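You operate a simulated robot arm through the tools that you are given. There is no shell and no other tool. Be economical: measure what you need, move in short steps, check, and stop when the job is done.

Carry out the task below with a simulated robot arm. There is one attempt and no reset: what you move stays moved.

Task
Fill the basin to the blue band, wash the dirty pink pad in it, then drain it.
Fine: put the pad back and leave the red lever on CLOSED.

The check looks at the end state, three seconds after you hand in, the way a careful person would. Anything else that was tipped, shoved, dropped, spilled or broken makes it a failure.

Robot
A 6-joint arm with a fingered hand, hanging from a carriage that runs on a gantry, over the field with the corners [65, 150.6], [-83, 149.3], [-80.8, -100.7], [67.2, -99.4] (x, y) and turns from -392 to 295 degrees about z. Base frame: it is fixed where the carriage stands at the start and does not move with it; the origin is on the floor, on the carriage's upright axis, x ahead of it, y to its left, z up. Readings come in cm, degrees, newtons and seconds.
With the tool pointing down near the work surface it reaches from about 10 to 44 cm from the robot's upright axis, wherever it stands. Its first joint turns from -166.0 to 166.0 degrees. Places, roughly: blue lever [70, -40, 120]; red lever [50, -20, 90]; steel basin [60, -30, 90]. Payload 3.7 kg.
The tool frame sits at the grasp point between the pads (the TCP): z along the fingers, y along the line on which they close. The tips reach 2.6 cm beyond it. The gripper opens to 15.6 cm. The gripper's body begins 7.3 cm behind the TCP. The gripper is a hand of 4 fingers: y runs from the thumb to the fingers, the wrist lies at [0, 0, -23.9] in the tool frame, and closing takes about 1.5 s.
Orientation is told as [roll, pitch, yaw] about the base's x, y, z axes, in that order, counted from this pose: with the fingers straight down and closing along the base's y, the tool's x points along the base's -x, its y along +y and its z along -z.

Tools
- The arm moves only by the tool arm_command. Its argument "increments" is a list that holds one entry, the list of rows, each a list of 7 numbers: the shift along the tool's x, y, z in cm, then the turn, a rotation vector about the tool's x, y, z in degrees, then the finger opening in cm, from 0 to 15.6. In form: [[[dx, dy, dz, wx, wy, wz, gripper], ...]]. A call has 1 to 8 rows; each row shifts and turns the commanded pose from where the row before left it, along the tool's axes as they then stand. Each row takes 0.2 s and may step no farther than 5 cm and 8.6 degrees from the row before; otherwise, or with a gripper value out of range, the whole call is refused. Where a pose cannot be reached the arm comes as near as it can. A force on the tool above 50 N (or 10 N above the force at the start of the call, whichever is more), or a blocked arm, ends the call early, and 0.2 s more pass. The fingers move at their own pace (about 4.5 cm/s each) and stop on an object; they squeeze with about 28 N. The grip force told is the motor's: it shows also when the fingers shut on nothing. Time passes only in rows, and 0.2 s behind the last, so rows that do not move let the fingers close. The reply holds the time, the measured pose of the TCP, the force on the tool along the base axes, the opening and the grip force, in the units named above and with some noise, with the torque about the TCP (base axes, N m) and any sound that the robot's microphone picked up.
- Cameras (640 x 400 px; columns grow to the right, rows downward): "scene" is now at [25.25, -3.87, 172.94]; the picture's right is [-0.59, -0.81, 0.00], its down [-0.72, 0.52, -0.47] and it looks along [0.38, -0.27, -0.88] (base axes); focal length 271 px, centre (320, 200). "wrist" rides on the gripper at [5.8, -5.8, -9.1] in the tool frame; the picture's right is [0.71, 0.71, 0.00], its down [-0.53, 0.53, -0.67] and it looks along [-0.47, 0.47, 0.74] (tool axes); focal length 265 px, centre (320, 200).
- get_image(camera): a new picture of that camera. No time passes.
- lift_body(by): slides the trunk up (or, below 0, down) by that many cm; the arm and the scene camera ride with it, the base frame stays. It gives what a move gives, with no picture.
- drive_base(legs): drives the robot by 1 to 6 legs, each [ahead, left, turn to the left] in cm, cm and degrees, along the robot's own axes; the way and the turn of a leg run together, so that a leg with both is an arc; at most 150 cm and 180 degrees a leg. The arm and the cameras ride along, it lands a little off, and it stops where it bumps. It keeps to its track: a leg is cut to what the track allows. It gives what a move gives.
- hand_shape(shape): the hand has 4 fingers and takes this shape, open, in about a second: jaw (thumb against the fingers, like two jaws); tri (thumb and two fingers); tip (a fingertip pinch); poke (one finger out to press); point (the index stretched); flat (the hand flat); cup (the hand cupped); fist (a fist). The gripper value then closes the fingers along that shape, each until it touches; the sizes above hold for jaw. It gives what a move gives, with no picture.
- pan_tilt(pan, tilt): turns the head with the scene camera to pan (to the left, within 155 degrees either way) and tilt (down, from -29 to 69), counted from straight ahead of the robot. It gives what a move gives.
- point_at(camera, pixels): for up to 12 pixels [column, row] of the newest picture of that camera ("zoom" is the newest enlarged one), the place [x, y, z] in the base frame of the surface seen there, good to about 0.2 cm. No time passes.
- inspect(camera, box): a new picture of the part [left, top, right, bottom] of that camera's present view, enlarged. No time passes.
- finish_job(): hands the job in; it is judged then, once.

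Work in short steps. Measure before you move; look again where a grasp or a placing could have gone wrong, and mend it. You have 80 turns and 48 pictures in all, those below and enlarged ones among them. Open the gripper and draw the arm clear of the work before you hand the job in, unless the task says otherwise; then end with one line.

The tools are called after "Emit:" as a command line: name --argument value ..., lists and objects as JSON in quotes. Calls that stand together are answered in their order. arm_command: Moves the arm, as the interface text tells. Its arguments: {"type":"object","properties":{"increments":{"type":"array","items":{"type":"array","items":{"type":"array","items":{"type":"number"}}}}},"required":["increments"]} The other tools are called the same way: lift_body (by) slides the trunk up or down; hand_shape (shape) gives the hand a shape; drive_base (legs) drives the base; pan_tilt (pan, tilt) turns the head that bears the scene camera; get_image (camera) takes a picture; point_at (camera, pixels) gives the place of the surface under pixels of a picture; inspect (camera, box) takes an enlarged picture of a part of a camera's view; finish_job () hands the job in.

At the start:

```text
clock: 0.0
eef_pos: [34.23, -27.37, 99.83]
ee_rot: [0.0, 0.0, 0.0]
contact_force: [-0.7, 0.9, 0.2]
ft_torque: [0.04, -0.04, -0.01]
opening: 15.58
grasp_force: 0.1
shape: jaw
trunk travel left (down, up): [-57.5, 10.4]
robot x, y, heading: [-0.14, -0.1, 0.3]
head pan, tilt: [-36.0, 62.2]
```

scene: 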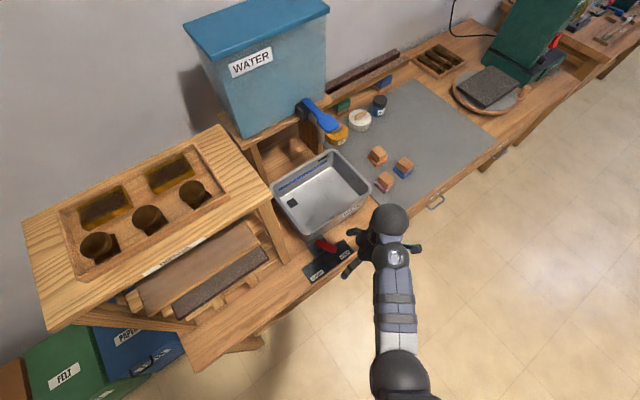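
wrist: 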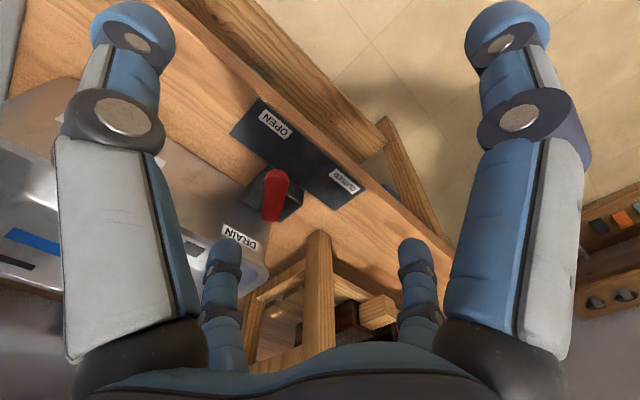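

The scene picture shows the basin at about (320,195), blue lever at (322,115), red lever at (322,245), and small pinkish blocks at (377,155), (403,167), (385,181). I enlarge those areas.

Emit:
inspect --camera "scene" --box '[260, 80, 440, 200]'

Emit:
inspect --camera "scene" --box '[240, 170, 400, 290]'

```text
3.33 times, centred on (350, 140) of scene
```

zoom: 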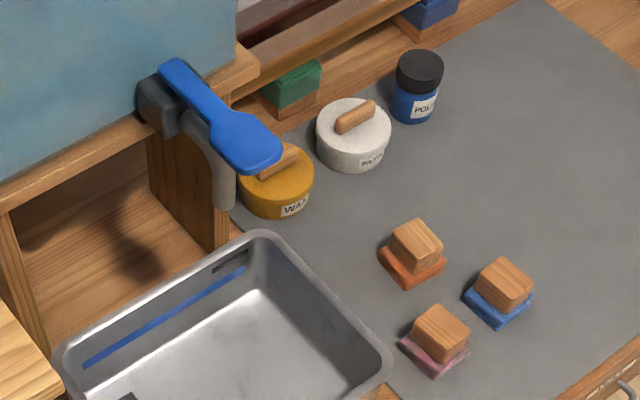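

```text
3.33 times, centred on (320, 230) of scene
```

zoom: 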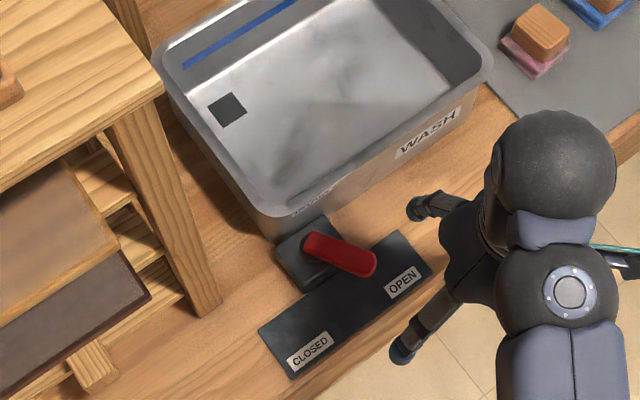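

The red lever points to OPEN, so it must be closed first. I measure the levers, basin and pad in both views.

Emit:
point_at --camera "zoom" --pixels '[[310, 245], [340, 256], [370, 265], [310, 350], [403, 282], [340, 310], [228, 108], [285, 220], [485, 65], [175, 65], [540, 28], [530, 70]]'

Emit:
point_at --camera "scene" --pixels '[[304, 104], [318, 112], [332, 125], [324, 138], [325, 205], [275, 190], [329, 152], [385, 180], [377, 153], [404, 165], [372, 188], [308, 234]]'

```text
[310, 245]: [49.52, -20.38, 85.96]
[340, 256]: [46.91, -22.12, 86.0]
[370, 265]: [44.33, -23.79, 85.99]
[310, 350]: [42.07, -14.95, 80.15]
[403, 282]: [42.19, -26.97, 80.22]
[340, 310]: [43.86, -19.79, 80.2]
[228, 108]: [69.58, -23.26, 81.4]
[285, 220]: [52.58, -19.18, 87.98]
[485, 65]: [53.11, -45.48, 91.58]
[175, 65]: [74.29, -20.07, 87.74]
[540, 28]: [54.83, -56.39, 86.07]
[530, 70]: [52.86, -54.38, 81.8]
```

```text
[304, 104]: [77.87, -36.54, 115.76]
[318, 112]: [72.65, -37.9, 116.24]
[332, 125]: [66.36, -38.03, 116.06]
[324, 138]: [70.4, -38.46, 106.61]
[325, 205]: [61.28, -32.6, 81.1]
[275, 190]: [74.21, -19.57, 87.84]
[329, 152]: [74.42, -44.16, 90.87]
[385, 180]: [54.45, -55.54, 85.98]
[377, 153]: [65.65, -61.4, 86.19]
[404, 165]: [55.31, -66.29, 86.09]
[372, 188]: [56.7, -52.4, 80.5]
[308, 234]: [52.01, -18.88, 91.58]
```

The bench runs along y, the red lever's tip is at (44,-24,86) and the pad handle at (54.5,-55.5,86). I move the carriage sideways first (so as not to brush the blue lever), then a bit ahead.

Emit:
drive_base --legs '[[0, -40, 0], [22, 0, 0]]'

Emit:
pan_tilt --pan 15 --tilt 66

Emit:
get_image --camera "scene"

Emit:
get_image --camera "wrist"

```text
clock: 3.8
eef_pos: [57.74, -66.2, 100.15]
ee_rot: [-0.1, 0.0, 1.6]
contact_force: [0.6, -0.1, -0.7]
ft_torque: [-0.01, 0.0, 0.02]
opening: 15.61
grasp_force: 0.0
shape: jaw
trunk travel left (down, up): [-57.5, 10.4]
robot x, y, heading: [22.61, -39.7, 1.4]
head pan, tilt: [-36.0, 62.2]
```

```text
clock: 5.0
eef_pos: [57.75, -66.22, 99.93]
ee_rot: [0.0, 0.0, 1.5]
contact_force: [0.4, -0.3, -1.1]
ft_torque: [0.03, -0.02, -0.01]
opening: 15.57
grasp_force: 0.0
shape: jaw
trunk travel left (down, up): [-57.5, 10.4]
robot x, y, heading: [22.54, -40.02, 1.6]
head pan, tilt: [15.0, 66.0]
```

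```text
43 pictures are left
```

scene: 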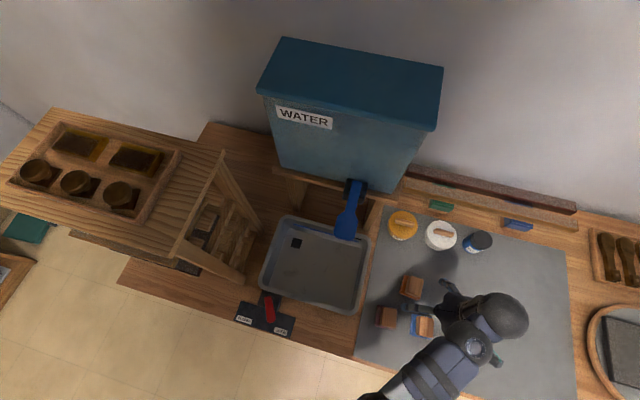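

```text
42 pictures are left
```

wrist: 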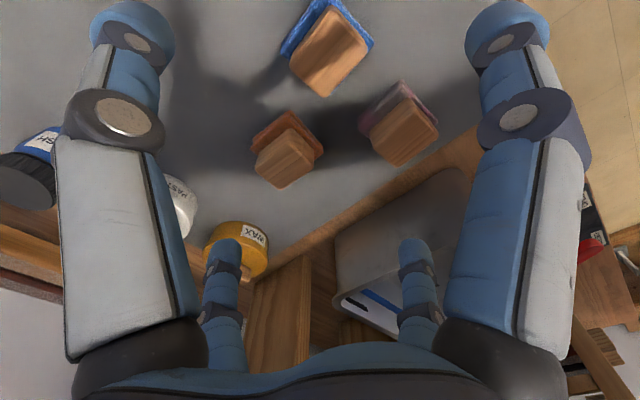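

The way is free. I measure the shelf post near the red lever and the lever itself from this view, plus the blue lever up close.

Emit:
point_at --camera "scene" --pixels '[[243, 275], [240, 262], [180, 255], [225, 160], [270, 315], [269, 302], [355, 185], [352, 205], [344, 232], [360, 240], [310, 65], [430, 110]]'

Emit:
inspect --camera "scene" --box '[224, 165, 400, 345]'

```text
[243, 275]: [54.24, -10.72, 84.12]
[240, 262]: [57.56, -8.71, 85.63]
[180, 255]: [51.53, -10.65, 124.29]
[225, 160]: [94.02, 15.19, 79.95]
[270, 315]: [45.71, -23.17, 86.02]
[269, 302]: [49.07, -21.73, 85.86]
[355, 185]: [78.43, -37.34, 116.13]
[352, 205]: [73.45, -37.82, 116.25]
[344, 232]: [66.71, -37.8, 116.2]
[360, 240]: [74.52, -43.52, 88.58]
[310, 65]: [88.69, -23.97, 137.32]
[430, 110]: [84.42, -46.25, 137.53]
```

```text
2.22 times, centred on (312, 255) of scene
```

zoom: 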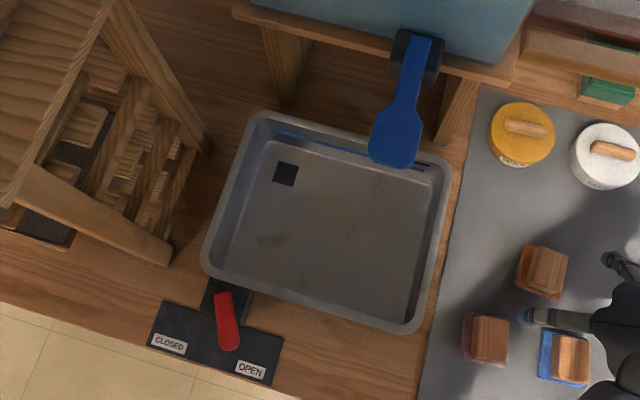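

Next I bring the closed hand to the OPEN side of the red lever at travel height, with the yaw zeroed.

Emit:
arm_command --increments '[[[1.6, 4.55, 0, 0, 0, 1.6, 8], [1.6, 4.55, 0, 0, 0, 0, 4], [1.6, 4.55, 0, 0, 0, 0, 0], [1.6, 4.55, 0, 0, 0, 0, 0], [1.6, 4.55, 0, 0, 0, 0, 0], [1.6, 4.55, 0, 0, 0, 0, 0], [1.6, 4.55, 0, 0, 0, 0, 0], [1.6, 4.55, 0, 0, 0, 0, 0]]]'

Emit:
get_image --camera "wrist"

```text
clock: 6.8
eef_pos: [44.81, -29.78, 99.98]
ee_rot: [0.0, 0.0, -0.1]
contact_force: [-0.1, 0.5, 0.5]
ft_torque: [0.01, 0.01, -0.03]
opening: 0.0
grasp_force: 0.0
shape: jaw
trunk travel left (down, up): [-57.5, 10.4]
robot x, y, heading: [22.41, -39.96, 1.6]
head pan, tilt: [15.0, 66.0]
```

```text
40 pictures are left
```

wrist: 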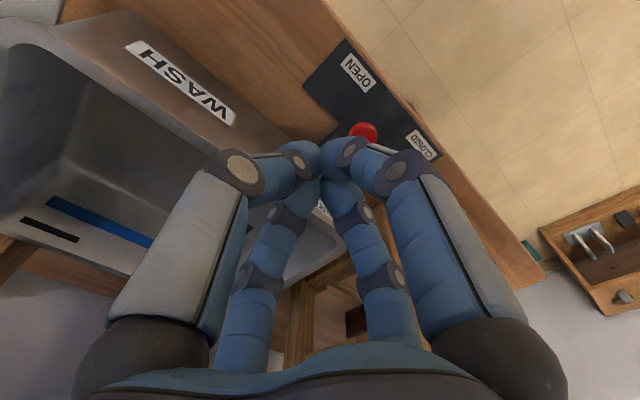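

Pads are shut at (44.8,-29.8). I go down beside the lever with tips at about z 84, then push +y.

Emit:
arm_command --increments '[[[1.5, 0, 3, 0, 0, 0, 0], [0.3, 0, 3, 0, 0, 0, 0], [0, 0, 3, 0, 0, 0, 0], [0, 0, 2.5, 0, 0, 0, 0], [0, 0, 2.0, 0, 0, 0, 0]]]'

Emit:
inspect --camera "scene" --box '[224, 245, 344, 345]'

```text
clock: 8.0
eef_pos: [42.79, -30.07, 86.5]
ee_rot: [0.0, 0.0, -0.1]
contact_force: [0.0, 0.1, 0.8]
ft_torque: [0.02, 0.01, -0.04]
opening: 0.0
grasp_force: 27.5
shape: jaw
trunk travel left (down, up): [-57.5, 10.4]
robot x, y, heading: [22.69, -39.63, 1.5]
head pan, tilt: [15.0, 66.0]
```

```text
4.00 times, centred on (284, 295) of scene
```

zoom: 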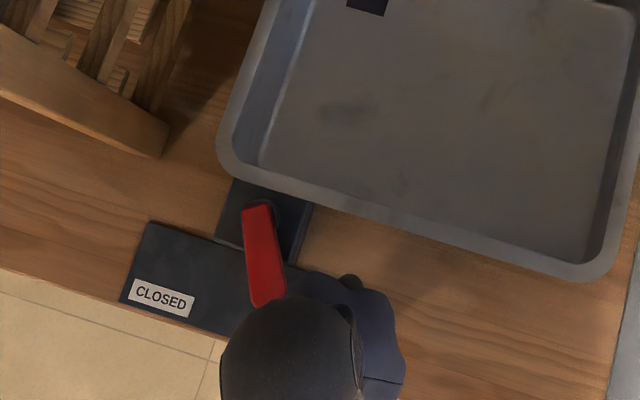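

The lever stands just ahead in +y. I push towards CLOSED in small rows.

Emit:
arm_command --increments '[[[0, 1.8, 0, 0, 0, 0, 0], [0, 1.8, 0, 0, 0, 0, 0], [0, 1.5, 0, 0, 0, 0, 0], [0, 1.5, 0, 0, 0, 0, 0], [0, 1.5, 0, 0, 0, 0, 0], [0, 1.5, 0, 0, 0, 0, 0], [0, 1.5, 0, 0, 0, 0, 0]]]'

Emit:
inspect --camera "scene" --box '[224, 245, 344, 345]'

```text
clock: 9.6
eef_pos: [42.83, -19.63, 86.35]
ee_rot: [-0.7, 0.5, -0.5]
contact_force: [-7.5, -34.2, 15.4]
ft_torque: [-0.07, -0.3, -0.64]
opening: 0.0
grasp_force: 28.1
shape: jaw
trunk travel left (down, up): [-57.5, 10.4]
robot x, y, heading: [23.35, -39.79, 1.5]
head pan, tilt: [15.0, 66.0]
```

```text
4.00 times, centred on (284, 295) of scene
```

zoom: 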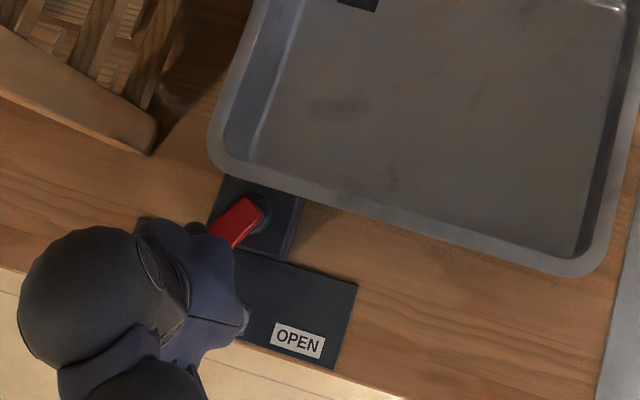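

The hand met 34 N of resistance, so the lever seems at its stop. I back off, rise and look.

Emit:
arm_command --increments '[[[0, -1.5, 0, 0, 0, 0, 0], [0, -2, 0, 0, 0, 0, 0], [0, 0, -4.5, 0, 0, 0, 0], [0, -4, -4.5, 0, 0, 0, 0], [0, -4, -4.5, 0, 0, 0, 0]]]'

Emit:
inspect --camera "scene" --box '[224, 245, 344, 345]'

```text
refused: row 4 steps farther than a row can; nothing moved
```

```text
4.00 times, centred on (284, 295) of scene
```

zoom: 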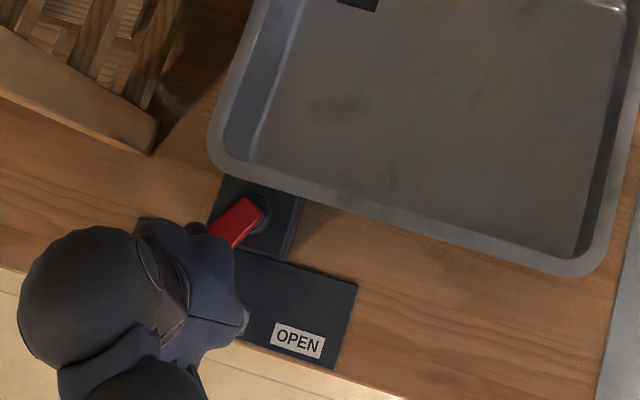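

One row was too long; I send it again with smaller rows.

Emit:
arm_command --increments '[[[0, -1.5, 0, 0, 0, 0, 0], [0, -2, 0, 0, 0, 0, 0], [0, 0, -4.5, 0, 0, 0, 0], [0, -1.5, -4.5, 0, 0, 0, 0], [0, -4.8, 0, 0, 0, 0, 0], [0, -4.8, 0, 0, 0, 0, 0]]]'

Emit:
inspect --camera "scene" --box '[224, 245, 344, 345]'

```text
clock: 11.0
eef_pos: [43.13, -32.94, 95.44]
ee_rot: [-0.1, 0.1, 0.0]
contact_force: [-1.2, 0.3, 0.5]
ft_torque: [-0.01, 0.03, -0.01]
opening: 0.02
grasp_force: 27.8
shape: jaw
trunk travel left (down, up): [-57.5, 10.4]
robot x, y, heading: [22.68, -39.87, 1.7]
head pan, tilt: [15.0, 66.0]
```

```text
4.00 times, centred on (284, 295) of scene
```

zoom: 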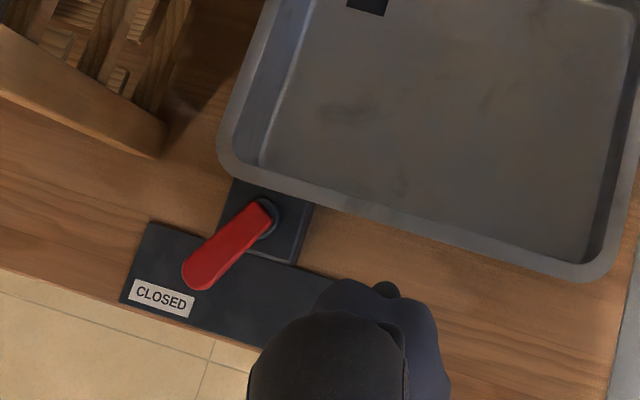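

The lever now points at CLOSED. Next the blue lever: I raise the hand clear, come a little nearer with the carriage, and look at the lever's mechanism.

Emit:
arm_command --increments '[[[0, -1, -4.8, 0, 0, 0, 0], [0, -1, -4.8, 0, 0, 0, 0], [0, -1, -4.8, 0, 0, 0, 0], [0, -1, -4.8, 0, 0, 0, 0], [0, 0, -4.8, 0, 0, 0, 0], [0, 0, -4.8, 0, 0, 0, 0]]]'

Emit:
drive_base --legs '[[6, 0, 0]]'

Emit:
get_image --camera "wrist"

```text
clock: 12.4
eef_pos: [40.13, -36.97, 101.96]
ee_rot: [0.1, -0.2, 0.0]
contact_force: [0.4, -0.1, -1.3]
ft_torque: [0.03, 0.03, 0.02]
opening: 0.0
grasp_force: 28.1
shape: jaw
out of reach, approached as far as the arm can: row 2, 3, 4, 5, 6
trunk travel left (down, up): [-57.5, 10.4]
robot x, y, heading: [22.68, -39.64, 1.5]
head pan, tilt: [15.0, 66.0]
```

```text
clock: 13.4
eef_pos: [46.07, -36.85, 101.91]
ee_rot: [-0.1, -0.1, -0.2]
contact_force: [0.4, -0.3, 0.4]
ft_torque: [0.0, 0.0, 0.01]
opening: 0.01
grasp_force: 27.8
shape: jaw
trunk travel left (down, up): [-57.5, 10.4]
robot x, y, heading: [28.41, -39.52, 1.3]
head pan, tilt: [15.0, 66.0]
```

```text
35 pictures are left
```

wrist: 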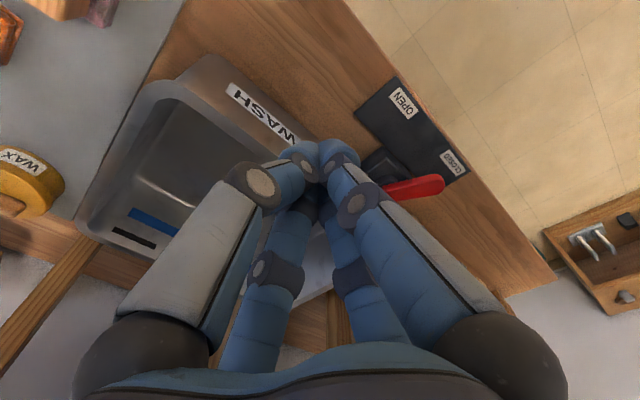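

The arm's lift with the tool down is limited near the axis. I raise the trunk, step back, and then tilt the hand forward so that it can press the blue lever from above.

Emit:
lift_body --by 10

Emit:
drive_base --legs '[[-10, 0, 0]]'

Emit:
arm_command --increments '[[[0, 0, -1, 0, -8, 0, 0], [0, 0, -1, 0, -8, 0, 0], [0, 0, 0, 0, -8, 0, 0], [0, 0, 0, 0, -8, 0, 0], [0, 0, 0, 0, -8, 0, 0], [0, 0, 0, 0, -8, 0, 0]]]'

```text
clock: 14.7
eef_pos: [46.12, -36.81, 111.99]
ee_rot: [-0.1, -0.2, -0.1]
contact_force: [0.5, -0.2, -0.5]
ft_torque: [0.01, -0.02, -0.04]
opening: 0.0
grasp_force: 28.0
shape: jaw
trunk travel left (down, up): [-67.5, 0.4]
robot x, y, heading: [28.68, -39.53, 1.5]
head pan, tilt: [15.0, 66.0]
```

```text
clock: 15.9
eef_pos: [36.22, -37.1, 111.95]
ee_rot: [0.0, -0.2, -0.1]
contact_force: [-0.5, 1.4, 0.0]
ft_torque: [-0.01, 0.0, 0.01]
opening: 0.02
grasp_force: 27.9
shape: jaw
trunk travel left (down, up): [-67.5, 0.4]
robot x, y, heading: [18.88, -40.08, 1.6]
head pan, tilt: [15.0, 66.0]
```

```text
clock: 17.3
eef_pos: [35.88, -37.13, 113.97]
ee_rot: [-0.1, -48.1, 0.1]
contact_force: [0.9, -0.6, 0.5]
ft_torque: [0.03, 0.02, -0.01]
opening: 0.0
grasp_force: 27.8
shape: jaw
trunk travel left (down, up): [-67.5, 0.4]
robot x, y, heading: [18.56, -40.06, 1.8]
head pan, tilt: [15.0, 66.0]
```

The tilt works. I advance to about (50,-38,122), in front of and above the lever, and look.

Emit:
arm_command --increments '[[[-3.83, -0.2, 1.26, 0, 0, 0, 0], [-3.83, -0.2, 1.26, 0, 0, 0, 0], [-3.83, -0.2, 1.26, 0, 0, 0, 0], [-3.83, -0.2, 1.26, 0, 0, 0, 0]]]'

Emit:
get_image --camera "wrist"

Emit:
get_image --camera "scene"

```text
clock: 18.3
eef_pos: [43.93, -38.58, 118.97]
ee_rot: [0.1, -48.0, -0.1]
contact_force: [-0.6, 0.5, 0.0]
ft_torque: [-0.02, 0.02, -0.02]
opening: 0.01
grasp_force: 27.9
shape: jaw
out of reach, approached as far as the arm can: row 3, 4
trunk travel left (down, up): [-67.5, 0.4]
robot x, y, heading: [19.0, -40.13, 1.6]
head pan, tilt: [15.0, 66.0]
```

```text
34 pictures are left
```

wrist: 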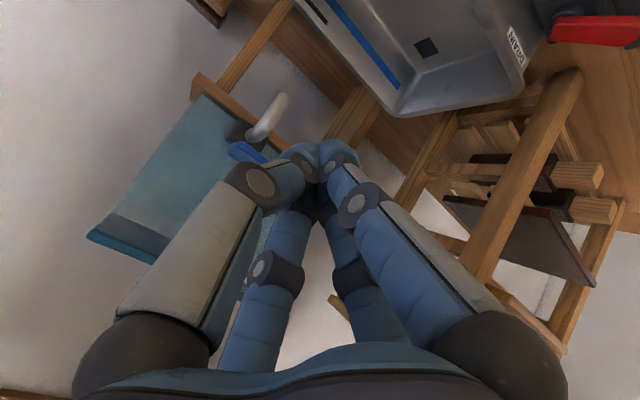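

```text
33 pictures are left
```

scene: 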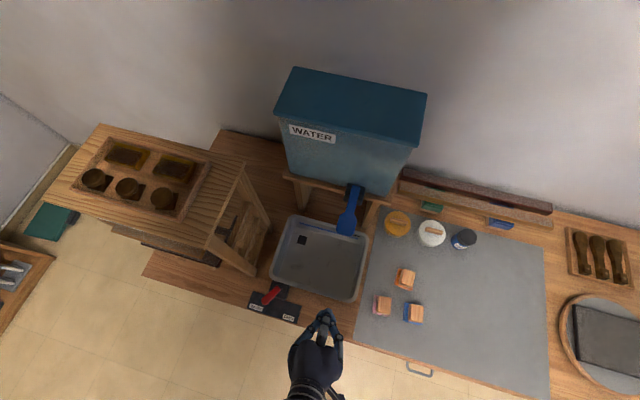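

The lever is seen in the wrist view at (250,152), its body behind it. I tilt further toward horizontal and rise so that the fingers can pass above the paddle.

Emit:
arm_command --increments '[[[0, 0, 0, 0, -8, 0, 0], [0, 0, 0, 0, -8, 0, 0], [-2, 0, 0, 0, -6, 0, 0], [-2, 0, 0, 0, 0, 0, 0], [-1, 0, 0, 0, 0, 0, 0]]]'

Emit:
inspect --camera "scene" --box '[280, 160, 400, 260]'

```text
clock: 19.5
eef_pos: [46.62, -37.96, 124.37]
ee_rot: [0.2, -70.2, -0.2]
contact_force: [-0.1, 0.0, -0.4]
ft_torque: [0.02, 0.01, -0.01]
opening: 0.0
grasp_force: 27.7
shape: jaw
out of reach, approached as far as the arm can: row 1
trunk travel left (down, up): [-67.5, 0.4]
robot x, y, heading: [18.92, -40.42, 1.7]
head pan, tilt: [15.0, 66.0]
```

```text
4.00 times, centred on (340, 210) of scene
```

zoom: 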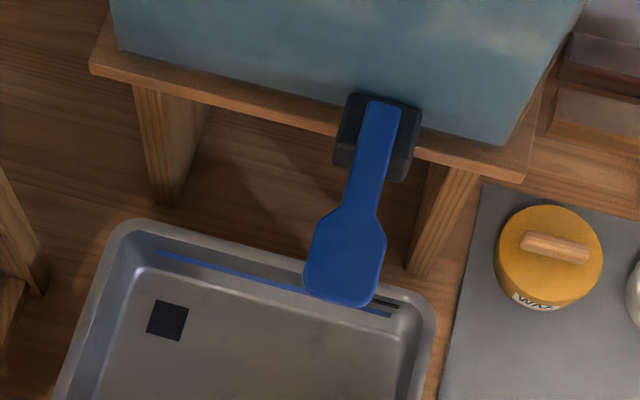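

The paddle spans x≈64–70 at z 116. I drive 17 cm ahead to bring the fingertips above it (tips at about z 123).

Emit:
drive_base --legs '[[17, 0, 0]]'

Emit:
get_image --camera "scene"

```text
clock: 20.9
eef_pos: [63.75, -37.64, 124.46]
ee_rot: [0.2, -70.2, -0.4]
contact_force: [-0.1, -0.4, 0.9]
ft_torque: [0.01, 0.0, -0.02]
opening: 0.01
grasp_force: 28.3
shape: jaw
trunk travel left (down, up): [-67.5, 0.4]
robot x, y, heading: [35.57, -39.33, 1.3]
head pan, tilt: [15.0, 66.0]
```

```text
31 pictures are left
```

scene: 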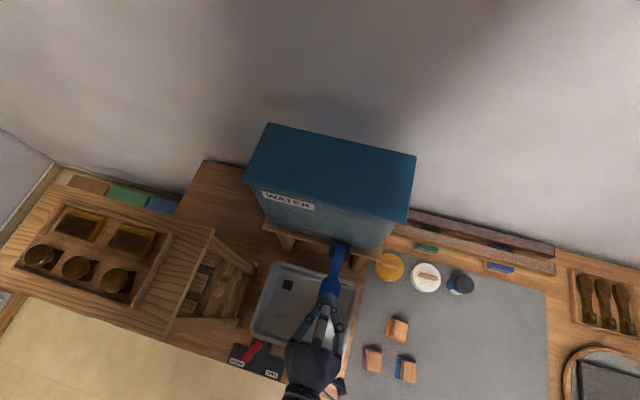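

The fingers are over the paddle. I lower 5.5 cm straight down, watching the force.

Emit:
arm_command --increments '[[[1.41, 0, 0.51, 0, 0, 0, 0], [1.41, 0, 0.51, 0, 0, 0, 0], [0.94, 0, 0.34, 0, 0, 0, 0], [0.94, 0, 0.34, 0, 0, 0, 0], [0.47, 0, 0.17, 0, 0, 0, 0]]]'

Emit:
inspect --camera "scene" --box '[240, 220, 380, 340]'

```text
clock: 22.1
eef_pos: [63.67, -37.7, 118.83]
ee_rot: [0.2, -70.3, -0.3]
contact_force: [0.2, -0.3, 0.1]
ft_torque: [0.02, -0.03, -0.02]
opening: 0.0
grasp_force: 27.6
shape: jaw
trunk travel left (down, up): [-67.5, 0.4]
robot x, y, heading: [35.55, -39.25, 1.5]
head pan, tilt: [15.0, 66.0]
```

```text
3.33 times, centred on (310, 280) of scene
```

zoom: 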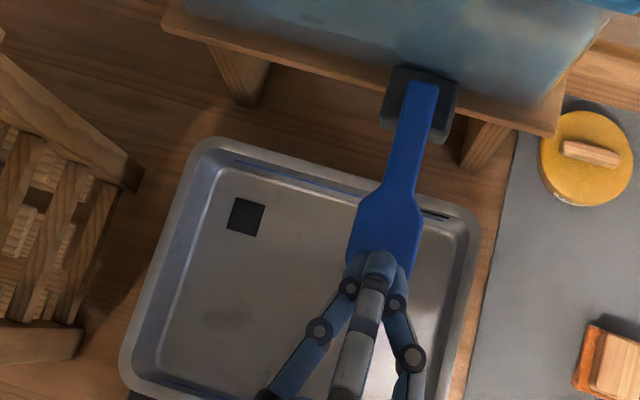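

The tips hover just above the paddle end. I press down in small rows.

Emit:
arm_command --increments '[[[0.47, 0, 0.17, 0, 0, 0, 0], [0.47, 0, 0.17, 0, 0, 0, 0], [0.47, 0, 0.17, 0, 0, 0, 0], [0.47, 0, 0.17, 0, 0, 0, 0], [0.47, 0, 0.17, 0, 0, 0, 0]]]'

Emit:
inspect --camera "scene" --box '[240, 220, 380, 340]'

```text
clock: 23.3
eef_pos: [63.68, -37.66, 116.6]
ee_rot: [0.1, -70.2, -0.3]
contact_force: [-1.0, 0.2, 2.7]
ft_torque: [0.0, -0.03, -0.02]
opening: 0.01
grasp_force: 27.9
shape: jaw
trunk travel left (down, up): [-67.5, 0.4]
robot x, y, heading: [36.05, -39.17, 1.4]
head pan, tilt: [15.0, 66.0]
```

```text
3.33 times, centred on (310, 280) of scene
```

zoom: 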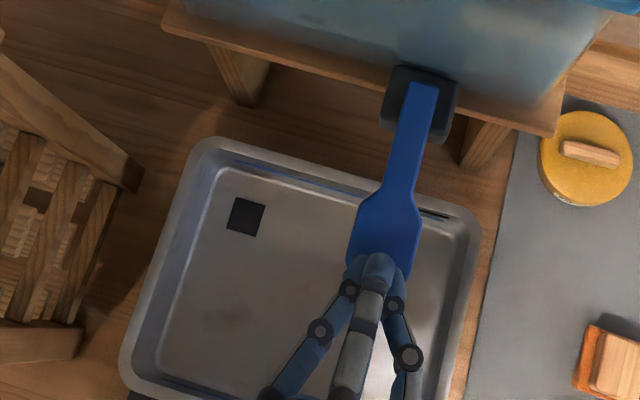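

First contact shows (2.7 N). I press about 2 cm further.

Emit:
arm_command --increments '[[[0.47, 0, 0.17, 0, 0, 0, 0], [0.47, 0, 0.17, 0, 0, 0, 0], [0.47, 0, 0.17, 0, 0, 0, 0], [0.47, 0, 0.17, 0, 0, 0, 0]]]'

Emit:
inspect --camera "scene" --box '[240, 220, 380, 340]'

```text
clock: 24.4
eef_pos: [63.98, -38.2, 115.27]
ee_rot: [-2.5, -71.6, 1.7]
contact_force: [-6.4, -3.9, 18.7]
ft_torque: [-0.13, -0.4, -0.08]
opening: 0.0
grasp_force: 27.8
shape: jaw
trunk travel left (down, up): [-67.5, 0.4]
robot x, y, heading: [35.79, -39.47, 1.5]
head pan, tilt: [15.0, 66.0]
stopped in row 4: the force on the tool passed its limit (the readings are from after the stop); the commanded pose is now the measured one
```

```text
3.33 times, centred on (310, 280) of scene
```

zoom: 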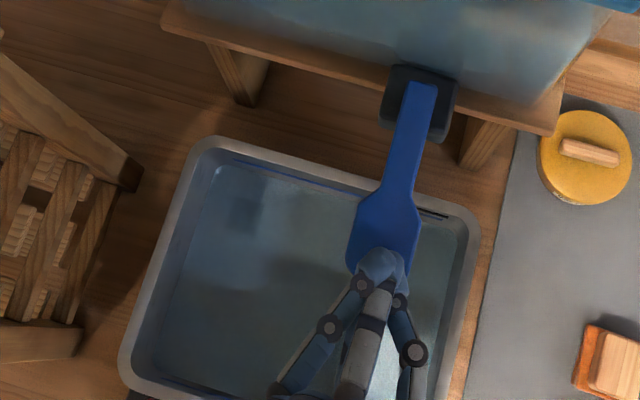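

Pressing the lever let water in, and it fills quickly. I let go at once and check the level.

Emit:
arm_command --increments '[[[-1.9, 0, -0.68, 0, 0, 0, 0], [-1.9, 0, -0.68, 0, 0, 0, 0]]]'

Emit:
inspect --camera "scene" --box '[240, 220, 380, 340]'

```text
clock: 25.1
eef_pos: [63.76, -38.02, 119.09]
ee_rot: [-1.3, -71.1, 0.7]
contact_force: [-0.1, -0.7, 0.4]
ft_torque: [0.02, 0.03, 0.01]
opening: 0.0
grasp_force: 27.7
shape: jaw
trunk travel left (down, up): [-67.5, 0.4]
robot x, y, heading: [35.77, -39.46, 1.4]
head pan, tilt: [15.0, 66.0]
```

```text
3.33 times, centred on (310, 280) of scene
```

zoom: 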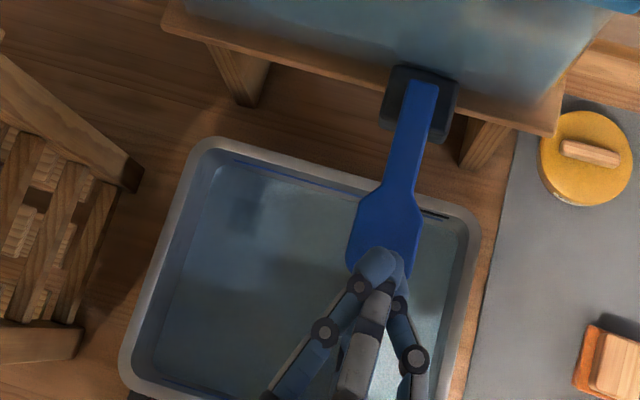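

The water stopped, it seems. I measure the water surface and the blue band height.

Emit:
point_at --camera "zoom" --pixels '[[250, 280], [200, 300], [440, 290], [275, 170], [330, 183], [240, 163], [260, 175], [300, 190], [210, 240], [400, 145], [410, 85], [385, 235]]'

Emit:
inspect --camera "scene" --box '[270, 250, 350, 300]'

```text
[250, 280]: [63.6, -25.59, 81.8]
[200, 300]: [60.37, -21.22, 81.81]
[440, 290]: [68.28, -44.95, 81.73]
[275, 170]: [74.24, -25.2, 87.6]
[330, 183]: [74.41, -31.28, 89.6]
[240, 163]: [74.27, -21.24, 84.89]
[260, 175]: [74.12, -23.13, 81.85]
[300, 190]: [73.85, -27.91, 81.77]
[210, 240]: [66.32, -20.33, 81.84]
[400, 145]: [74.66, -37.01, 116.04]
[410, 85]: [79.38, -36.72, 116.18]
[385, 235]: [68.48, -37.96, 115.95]
```

```text
8.00 times, centred on (310, 275) of scene
```

zoom: 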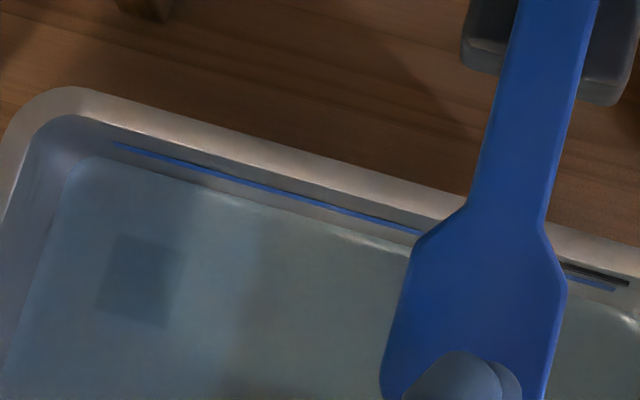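

The water is at z≈81.8, only shallow. I measure the band's height.

Emit:
point_at --camera "zoom" --pixels '[[120, 146], [122, 149], [180, 164], [250, 183], [300, 198], [350, 211], [400, 226], [590, 284], [610, 289], [600, 272], [250, 176], [250, 192]]'

```text
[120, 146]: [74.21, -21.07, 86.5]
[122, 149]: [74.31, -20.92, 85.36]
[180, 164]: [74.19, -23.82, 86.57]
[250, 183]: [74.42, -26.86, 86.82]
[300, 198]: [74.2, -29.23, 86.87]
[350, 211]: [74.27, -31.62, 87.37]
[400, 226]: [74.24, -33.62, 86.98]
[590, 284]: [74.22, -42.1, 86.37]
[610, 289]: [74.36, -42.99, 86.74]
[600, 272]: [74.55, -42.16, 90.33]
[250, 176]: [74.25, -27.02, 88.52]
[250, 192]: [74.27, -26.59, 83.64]
```

The band lies at z≈86.3–87.2, so about 5 cm more is needed. Time passes only in rows, so I press again, hold, and measure while pressing.

Emit:
arm_command --increments '[[[0.94, 0, 0.32, 0, 0, 0, 0], [0.94, 0, 0.32, 0, 0, 0, 0], [0.75, 0, 0.25, 0, 0, 0, 0], [0.75, 0, 0.25, 0, 0, 0, 0], [0, 0, 0, 0, 0, 0, 0], [0, 0, 0, 0, 0, 0, 0]]]'

Emit:
inspect --camera "scene" --box '[240, 220, 380, 340]'

Emit:
point_at --camera "zoom" --pixels '[[250, 280], [200, 300], [280, 240], [400, 145], [385, 235]]'

```text
clock: 26.4
eef_pos: [63.8, -37.91, 115.65]
ee_rot: [-1.6, -71.2, 0.9]
contact_force: [-0.5, 0.8, 2.4]
ft_torque: [0.0, -0.07, 0.02]
opening: 0.0
grasp_force: 27.4
shape: jaw
trunk travel left (down, up): [-67.5, 0.4]
robot x, y, heading: [36.0, -39.8, 1.4]
head pan, tilt: [15.0, 66.0]
```

```text
3.33 times, centred on (310, 280) of scene
```

zoom: 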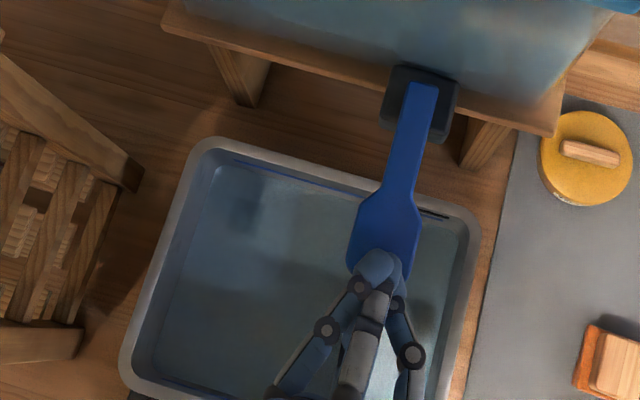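

```text
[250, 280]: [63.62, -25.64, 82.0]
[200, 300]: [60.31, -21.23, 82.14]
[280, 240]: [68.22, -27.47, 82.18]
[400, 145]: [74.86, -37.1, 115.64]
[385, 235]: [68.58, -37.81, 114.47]
```

The level rises slowly (82.1) at light pressure. I press 0.4 cm deeper and hold.

Emit:
arm_command --increments '[[[0.38, 0, 0.13, 0, 0, 0, 0], [0, 0, 0, 0, 0, 0, 0], [0, 0, 0, 0, 0, 0, 0], [0, 0, 0, 0, 0, 0, 0], [0, 0, 0, 0, 0, 0, 0]]]'

Emit:
inspect --camera "scene" --box '[240, 220, 380, 340]'

Emit:
point_at --camera "zoom" --pixels '[[250, 280], [200, 300], [280, 240], [400, 145], [385, 235]]'

```text
clock: 27.6
eef_pos: [63.79, -38.02, 115.25]
ee_rot: [-2.0, -71.4, 1.0]
contact_force: [-3.9, -1.6, 17.6]
ft_torque: [-0.09, -0.41, -0.02]
opening: 0.0
grasp_force: 27.7
shape: jaw
trunk travel left (down, up): [-67.5, 0.4]
robot x, y, heading: [35.97, -39.42, 1.2]
head pan, tilt: [15.0, 66.0]
```

```text
3.33 times, centred on (310, 280) of scene
```

zoom: 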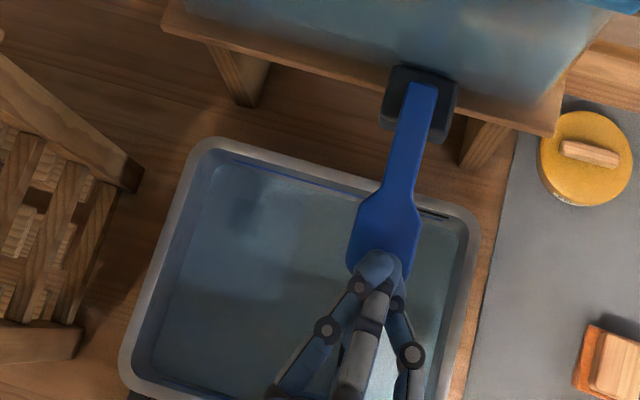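

```text
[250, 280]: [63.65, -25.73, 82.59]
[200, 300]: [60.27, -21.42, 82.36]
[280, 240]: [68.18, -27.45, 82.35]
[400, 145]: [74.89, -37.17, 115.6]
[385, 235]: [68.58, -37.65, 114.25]
```

The rate is about 0.4 cm/s with about 4.3 cm to go. I hold for about 5 s and measure again.

Emit:
arm_command --increments '[[[0, 0, 0, 0, 0, 0, 0], [0, 0, 0, 0, 0, 0, 0], [0, 0, 0, 0, 0, 0, 0], [0, 0, 0, 0, 0, 0, 0], [0, 0, 0, 0, 0, 0, 0], [0, 0, 0, 0, 0, 0, 0], [0, 0, 0, 0, 0, 0, 0], [0, 0, 0, 0, 0, 0, 0]]]'

Emit:
arm_command --increments '[[[0, 0, 0, 0, 0, 0, 0], [0, 0, 0, 0, 0, 0, 0], [0, 0, 0, 0, 0, 0, 0], [0, 0, 0, 0, 0, 0, 0], [0, 0, 0, 0, 0, 0, 0], [0, 0, 0, 0, 0, 0, 0], [0, 0, 0, 0, 0, 0, 0], [0, 0, 0, 0, 0, 0, 0]]]'

Emit:
arm_command --increments '[[[0, 0, 0, 0, 0, 0, 0], [0, 0, 0, 0, 0, 0, 0], [0, 0, 0, 0, 0, 0, 0], [0, 0, 0, 0, 0, 0, 0], [0, 0, 0, 0, 0, 0, 0], [0, 0, 0, 0, 0, 0, 0], [0, 0, 0, 0, 0, 0, 0], [0, 0, 0, 0, 0, 0, 0]]]'

Emit:
inspect --camera "scene" --box '[240, 220, 380, 340]'

Emit:
point_at --camera "zoom" --pixels '[[250, 280], [200, 300], [280, 240], [230, 320], [300, 220], [385, 235]]'

```text
clock: 29.4
eef_pos: [63.9, -38.03, 115.19]
ee_rot: [-1.7, -71.3, 0.9]
contact_force: [-3.1, -1.2, 19.8]
ft_torque: [-0.09, -0.41, -0.05]
opening: 0.01
grasp_force: 27.8
shape: jaw
trunk travel left (down, up): [-67.5, 0.4]
robot x, y, heading: [35.74, -39.29, 1.3]
head pan, tilt: [15.0, 66.0]
```

```text
clock: 31.2
eef_pos: [63.84, -38.0, 115.29]
ee_rot: [-1.7, -71.3, 0.9]
contact_force: [-3.2, -0.7, 19.4]
ft_torque: [-0.1, -0.42, -0.02]
opening: 0.0
grasp_force: 27.9
shape: jaw
trunk travel left (down, up): [-67.5, 0.4]
robot x, y, heading: [35.78, -39.4, 1.2]
head pan, tilt: [15.0, 66.0]
```

```text
clock: 33.0
eef_pos: [63.93, -38.01, 115.27]
ee_rot: [-1.8, -71.4, 1.0]
contact_force: [-2.9, -1.7, 20.3]
ft_torque: [-0.14, -0.43, -0.06]
opening: 0.0
grasp_force: 27.9
shape: jaw
trunk travel left (down, up): [-67.5, 0.4]
robot x, y, heading: [36.01, -39.18, 1.3]
head pan, tilt: [15.0, 66.0]
```

```text
3.33 times, centred on (310, 280) of scene
```

zoom: 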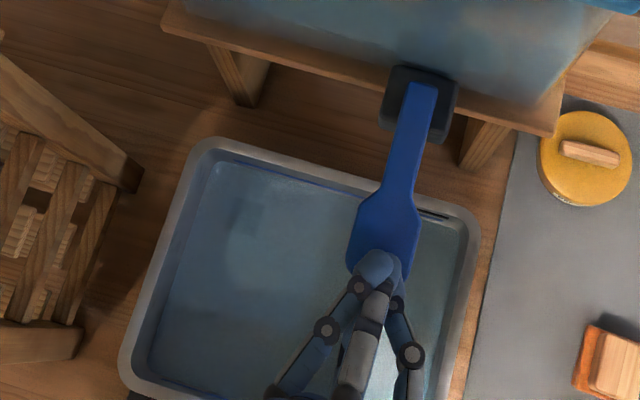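

```text
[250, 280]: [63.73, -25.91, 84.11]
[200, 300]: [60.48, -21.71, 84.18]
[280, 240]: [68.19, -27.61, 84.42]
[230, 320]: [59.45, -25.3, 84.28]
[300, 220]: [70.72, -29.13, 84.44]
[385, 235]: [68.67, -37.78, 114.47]
```

Level 84.3, rising 0.35 cm/s. Another 5.4 s should bring it to about 86.2.

Emit:
arm_command --increments '[[[0, 0, 0, 0, 0, 0, 0], [0, 0, 0, 0, 0, 0, 0], [0, 0, 0, 0, 0, 0, 0], [0, 0, 0, 0, 0, 0, 0], [0, 0, 0, 0, 0, 0, 0], [0, 0, 0, 0, 0, 0, 0], [0, 0, 0, 0, 0, 0, 0], [0, 0, 0, 0, 0, 0, 0]]]'

Emit:
arm_command --increments '[[[0, 0, 0, 0, 0, 0, 0], [0, 0, 0, 0, 0, 0, 0], [0, 0, 0, 0, 0, 0, 0], [0, 0, 0, 0, 0, 0, 0], [0, 0, 0, 0, 0, 0, 0], [0, 0, 0, 0, 0, 0, 0], [0, 0, 0, 0, 0, 0, 0], [0, 0, 0, 0, 0, 0, 0]]]'

Emit:
arm_command --increments '[[[0, 0, 0, 0, 0, 0, 0], [0, 0, 0, 0, 0, 0, 0], [0, 0, 0, 0, 0, 0, 0], [0, 0, 0, 0, 0, 0, 0], [0, 0, 0, 0, 0, 0, 0], [0, 0, 0, 0, 0, 0, 0], [0, 0, 0, 0, 0, 0, 0], [0, 0, 0, 0, 0, 0, 0]]]'

Emit:
inspect --camera "scene" --box '[270, 250, 350, 300]'

Emit:
point_at --camera "zoom" --pixels '[[250, 300], [200, 320], [280, 280], [140, 330], [300, 270], [330, 330]]'

```text
clock: 34.9
eef_pos: [63.93, -38.1, 115.23]
ee_rot: [-1.7, -71.4, 1.1]
contact_force: [-3.7, -1.5, 20.2]
ft_torque: [-0.11, -0.42, -0.03]
opening: 0.0
grasp_force: 28.3
shape: jaw
trunk travel left (down, up): [-67.5, 0.4]
robot x, y, heading: [35.59, -39.54, 1.3]
head pan, tilt: [15.0, 66.0]
```

```text
clock: 36.6
eef_pos: [63.92, -38.01, 115.27]
ee_rot: [-1.7, -71.3, 1.0]
contact_force: [-3.3, -2.3, 19.7]
ft_torque: [-0.09, -0.42, -0.04]
opening: 0.0
grasp_force: 28.2
shape: jaw
trunk travel left (down, up): [-67.5, 0.4]
robot x, y, heading: [35.85, -39.14, 1.1]
head pan, tilt: [15.0, 66.0]
```

```text
clock: 38.5
eef_pos: [63.96, -38.01, 115.31]
ee_rot: [-1.7, -71.3, 1.0]
contact_force: [-3.6, -1.1, 19.6]
ft_torque: [-0.12, -0.46, -0.06]
opening: 0.01
grasp_force: 28.5
shape: jaw
trunk travel left (down, up): [-67.5, 0.4]
robot x, y, heading: [35.87, -39.67, 1.2]
head pan, tilt: [15.0, 66.0]
```

```text
8.00 times, centred on (310, 275) of scene
```

zoom: 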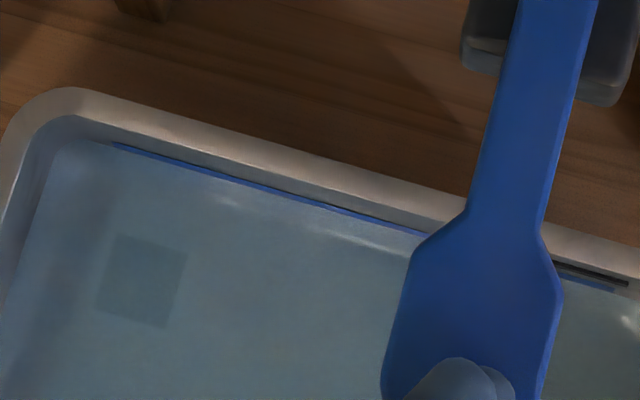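

```text
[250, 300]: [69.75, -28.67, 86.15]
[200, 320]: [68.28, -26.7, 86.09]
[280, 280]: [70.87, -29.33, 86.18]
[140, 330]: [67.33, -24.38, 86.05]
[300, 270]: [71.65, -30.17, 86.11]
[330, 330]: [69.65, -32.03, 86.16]
```

The water at 86.1 just touches the band's lower edge. I hold about 1 s more, then lift off.

Emit:
arm_command --increments '[[[0, 0, 0, 0, 0, 0, 0], [0, 0, 0, 0, 0, 0, 0], [0, 0, 0, 0, 0, 0, 0], [0, 0, 0, 0, 0, 0, 0], [0, 0, 0, 0, 0, 0, 0], [-1.9, 0, -0.65, 0, 0, 0, 0], [-1.9, 0, -0.65, 0, 0, 0, 0], [-1.9, 0, -0.65, 0, 0, 0, 0]]]'

Emit:
inspect --camera "scene" --box '[270, 250, 350, 300]'

Emit:
point_at --camera "zoom" --pixels '[[250, 300], [200, 320], [280, 280], [140, 330], [300, 270], [330, 330], [450, 300]]'

```text
clock: 40.2
eef_pos: [63.77, -38.1, 121.17]
ee_rot: [-1.5, -71.1, 0.8]
contact_force: [-0.4, 0.6, -0.1]
ft_torque: [0.02, 0.03, 0.02]
opening: 0.0
grasp_force: 28.2
shape: jaw
trunk travel left (down, up): [-67.5, 0.4]
robot x, y, heading: [36.0, -39.64, 1.4]
head pan, tilt: [15.0, 66.0]
```

```text
8.00 times, centred on (310, 275) of scene
```

zoom: 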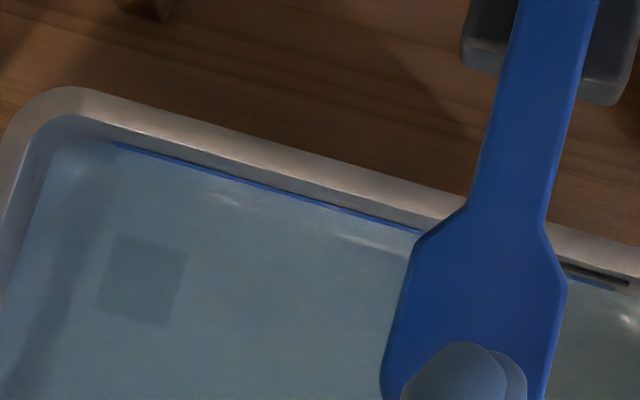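

```text
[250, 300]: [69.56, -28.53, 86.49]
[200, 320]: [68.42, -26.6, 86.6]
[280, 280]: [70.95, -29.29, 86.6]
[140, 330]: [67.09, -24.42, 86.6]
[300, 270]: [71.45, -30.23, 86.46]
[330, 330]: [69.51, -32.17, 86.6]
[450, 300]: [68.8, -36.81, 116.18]
```

The level is 86.6, within the band, and the tap is shut. I pull back, lower the trunk, and move to a stand that reaches pad, basin and red lever.

Emit:
drive_base --legs '[[-16, 0, 0], [6, -8, -1.3]]'

Emit:
lift_body --by -10

Emit:
arm_command --increments '[[[0, 0, 0, 0, 8.5, 0, 4], [0, 0, 0, 0, 8.5, 0, 8], [0, 0, 0, 0, 8.5, 0, 10], [0, 0, 0, 0, 8.5, 0, 10], [0, 0, 0, 0, 8.5, 0, 10], [0, 0, 0, 0, 8.5, 0, 10], [0, 0, 0, 0, 8.5, 0, 10], [0, 0, 0, 0, 8.5, 0, 10]]]'

```text
clock: 42.4
eef_pos: [53.91, -47.16, 121.23]
ee_rot: [-1.6, -71.1, -0.8]
contact_force: [0.4, -0.1, 0.3]
ft_torque: [-0.01, 0.0, 0.02]
opening: 0.01
grasp_force: 27.5
shape: jaw
trunk travel left (down, up): [-67.5, 0.4]
robot x, y, heading: [25.87, -47.5, -0.3]
head pan, tilt: [15.0, 66.0]
```

```text
clock: 43.7
eef_pos: [54.03, -47.38, 111.26]
ee_rot: [-1.5, -71.1, -0.9]
contact_force: [0.6, -0.4, -0.4]
ft_torque: [-0.03, 0.01, -0.03]
opening: 0.0
grasp_force: 28.0
shape: jaw
trunk travel left (down, up): [-57.5, 10.4]
robot x, y, heading: [26.2, -47.93, -0.3]
head pan, tilt: [15.0, 66.0]
```

```text
clock: 45.5
eef_pos: [53.12, -49.12, 104.06]
ee_rot: [-1.6, -6.4, -2.4]
contact_force: [0.6, 0.1, -0.3]
ft_torque: [0.03, -0.02, -0.01]
opening: 9.94
grasp_force: 0.0
shape: jaw
out of reach, approached as far as the arm can: row 2, 3, 4, 7, 8
trunk travel left (down, up): [-57.5, 10.4]
robot x, y, heading: [26.1, -47.55, -0.4]
head pan, tilt: [15.0, 66.0]
```

I level the tool and view the pads from here.

Emit:
arm_command --increments '[[[0, 0, 0, -1.6, 6.4, -2.4, 10], [0, 0, 0, 0, 0, 0, 10]]]'

Emit:
pan_tilt --pan -15 --tilt 68

Emit:
get_image --camera "scene"

Emit:
get_image --camera "wrist"

```text
clock: 46.1
eef_pos: [53.17, -49.1, 101.03]
ee_rot: [-0.2, -0.1, -0.1]
contact_force: [0.2, 0.5, 0.7]
ft_torque: [0.01, -0.02, 0.01]
opening: 9.94
grasp_force: 0.0
shape: jaw
out of reach, approached as far as the arm can: row 1
trunk travel left (down, up): [-57.5, 10.4]
robot x, y, heading: [25.99, -47.96, -0.4]
head pan, tilt: [15.0, 66.0]
```

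```text
clock: 47.1
eef_pos: [53.04, -49.06, 101.1]
ee_rot: [-0.3, -0.1, 0.0]
contact_force: [-0.5, 0.2, 0.1]
ft_torque: [0.0, 0.03, -0.01]
opening: 9.96
grasp_force: 0.1
shape: jaw
trunk travel left (down, up): [-57.5, 10.4]
robot x, y, heading: [26.15, -47.49, -0.7]
head pan, tilt: [-15.0, 68.0]
```

```text
20 pictures are left
```

scene: 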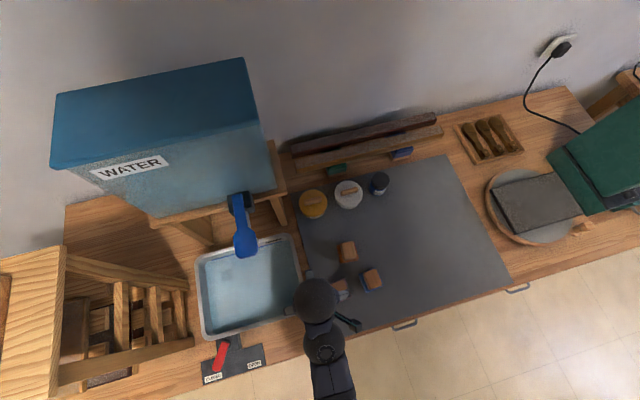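

```text
19 pictures are left
```

wrist: 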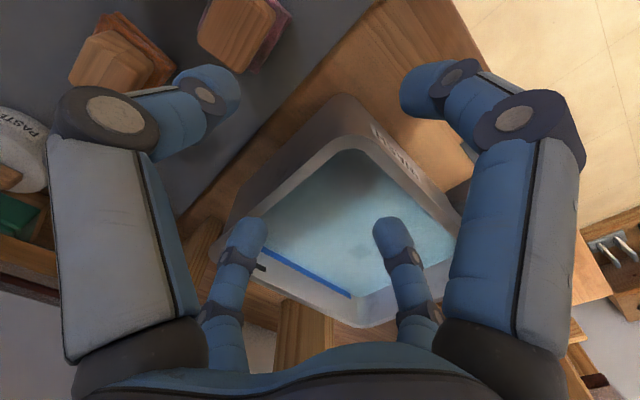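

The pink pad lies at wrist (238,28). I move above it and look straight down between the fingers.

Emit:
arm_command --increments '[[[-0.7, -3.3, 0, 0, 0, 0, 8], [-0.7, -3.2, 0, 0, 0, 0, 8], [0, 0, 2, 0, 0, 0, 8]]]'

Emit:
get_image --camera "wrist"

```text
clock: 47.9
eef_pos: [54.52, -55.56, 99.07]
ee_rot: [-0.1, 0.0, -0.1]
contact_force: [0.5, 0.1, 0.3]
ft_torque: [-0.02, 0.03, -0.01]
opening: 8.04
grasp_force: 0.2
shape: jaw
trunk travel left (down, up): [-57.5, 10.4]
robot x, y, heading: [26.02, -47.72, -0.4]
head pan, tilt: [-15.0, 68.0]
```

```text
18 pictures are left
```

wrist: 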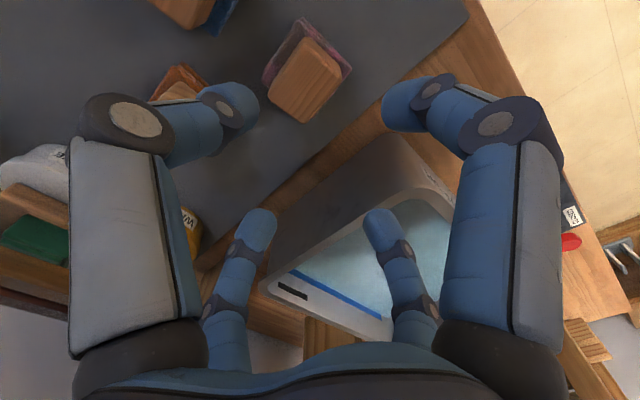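

I measure the handle's corners and its neighbours.

Emit:
point_at --camera "wrist" --pixels '[[305, 80], [310, 42], [338, 75], [304, 117], [272, 88], [300, 24], [350, 66], [266, 80], [220, 15], [185, 75]]'

```text
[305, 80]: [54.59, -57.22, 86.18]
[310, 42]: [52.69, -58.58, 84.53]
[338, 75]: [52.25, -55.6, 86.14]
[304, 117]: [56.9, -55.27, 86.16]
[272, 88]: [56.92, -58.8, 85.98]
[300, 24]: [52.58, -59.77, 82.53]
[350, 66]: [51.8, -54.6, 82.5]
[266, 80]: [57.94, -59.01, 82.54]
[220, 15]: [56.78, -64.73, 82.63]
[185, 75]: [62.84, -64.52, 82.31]
```

The handle's centre is (54.6,-57.1), top z 86.1, width 3.6 along y; the pad base spans y -59.6…-54.5. I centre, go down and grip.

Emit:
arm_command --increments '[[[-0.1, -1.55, 0, 0, 0, 0, 8], [0, 0, 4, 0, 0, 0, 8], [0, 0, 4, 0, 0, 0, 8], [0, 0, 3, 0, 0, 0, 8], [0, 0, 2, 0, 0, 0, 8]]]'

Emit:
arm_command --increments '[[[0, 0, 0, 0, 0, 0, 2], [0, 0, 0, 0, 0, 0, 2], [0, 0, 0, 0, 0, 0, 2], [0, 0, 0, 0, 0, 0, 2], [0, 0, 0, 0, 0, 0, 2], [0, 0, 0, 0, 0, 0, 2]]]'

Emit:
get_image --camera "wrist"

```text
clock: 49.1
eef_pos: [54.52, -57.27, 86.12]
ee_rot: [-0.2, 0.0, 0.0]
contact_force: [0.6, -0.4, 0.0]
ft_torque: [0.0, -0.02, 0.01]
opening: 8.03
grasp_force: 0.0
shape: jaw
trunk travel left (down, up): [-57.5, 10.4]
robot x, y, heading: [26.42, -47.67, -0.4]
head pan, tilt: [-15.0, 68.0]
```

```text
clock: 50.5
eef_pos: [54.65, -57.23, 85.93]
ee_rot: [-0.2, 0.0, 0.0]
contact_force: [-0.3, -0.1, -0.1]
ft_torque: [-0.05, 0.0, 0.0]
opening: 3.76
grasp_force: 28.0
shape: jaw
trunk travel left (down, up): [-57.5, 10.4]
robot x, y, heading: [25.8, -48.04, -0.3]
head pan, tilt: [-15.0, 68.0]
```

```text
17 pictures are left
```

wrist: 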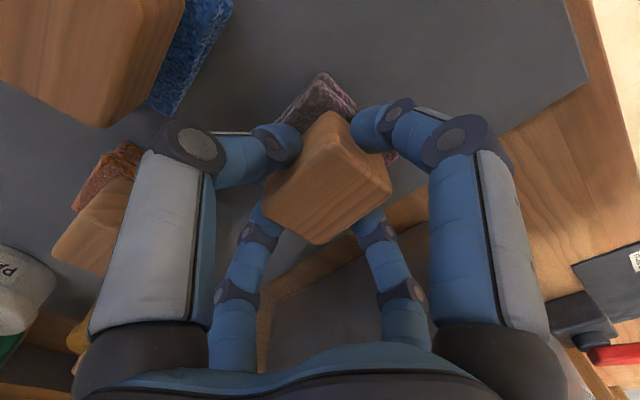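

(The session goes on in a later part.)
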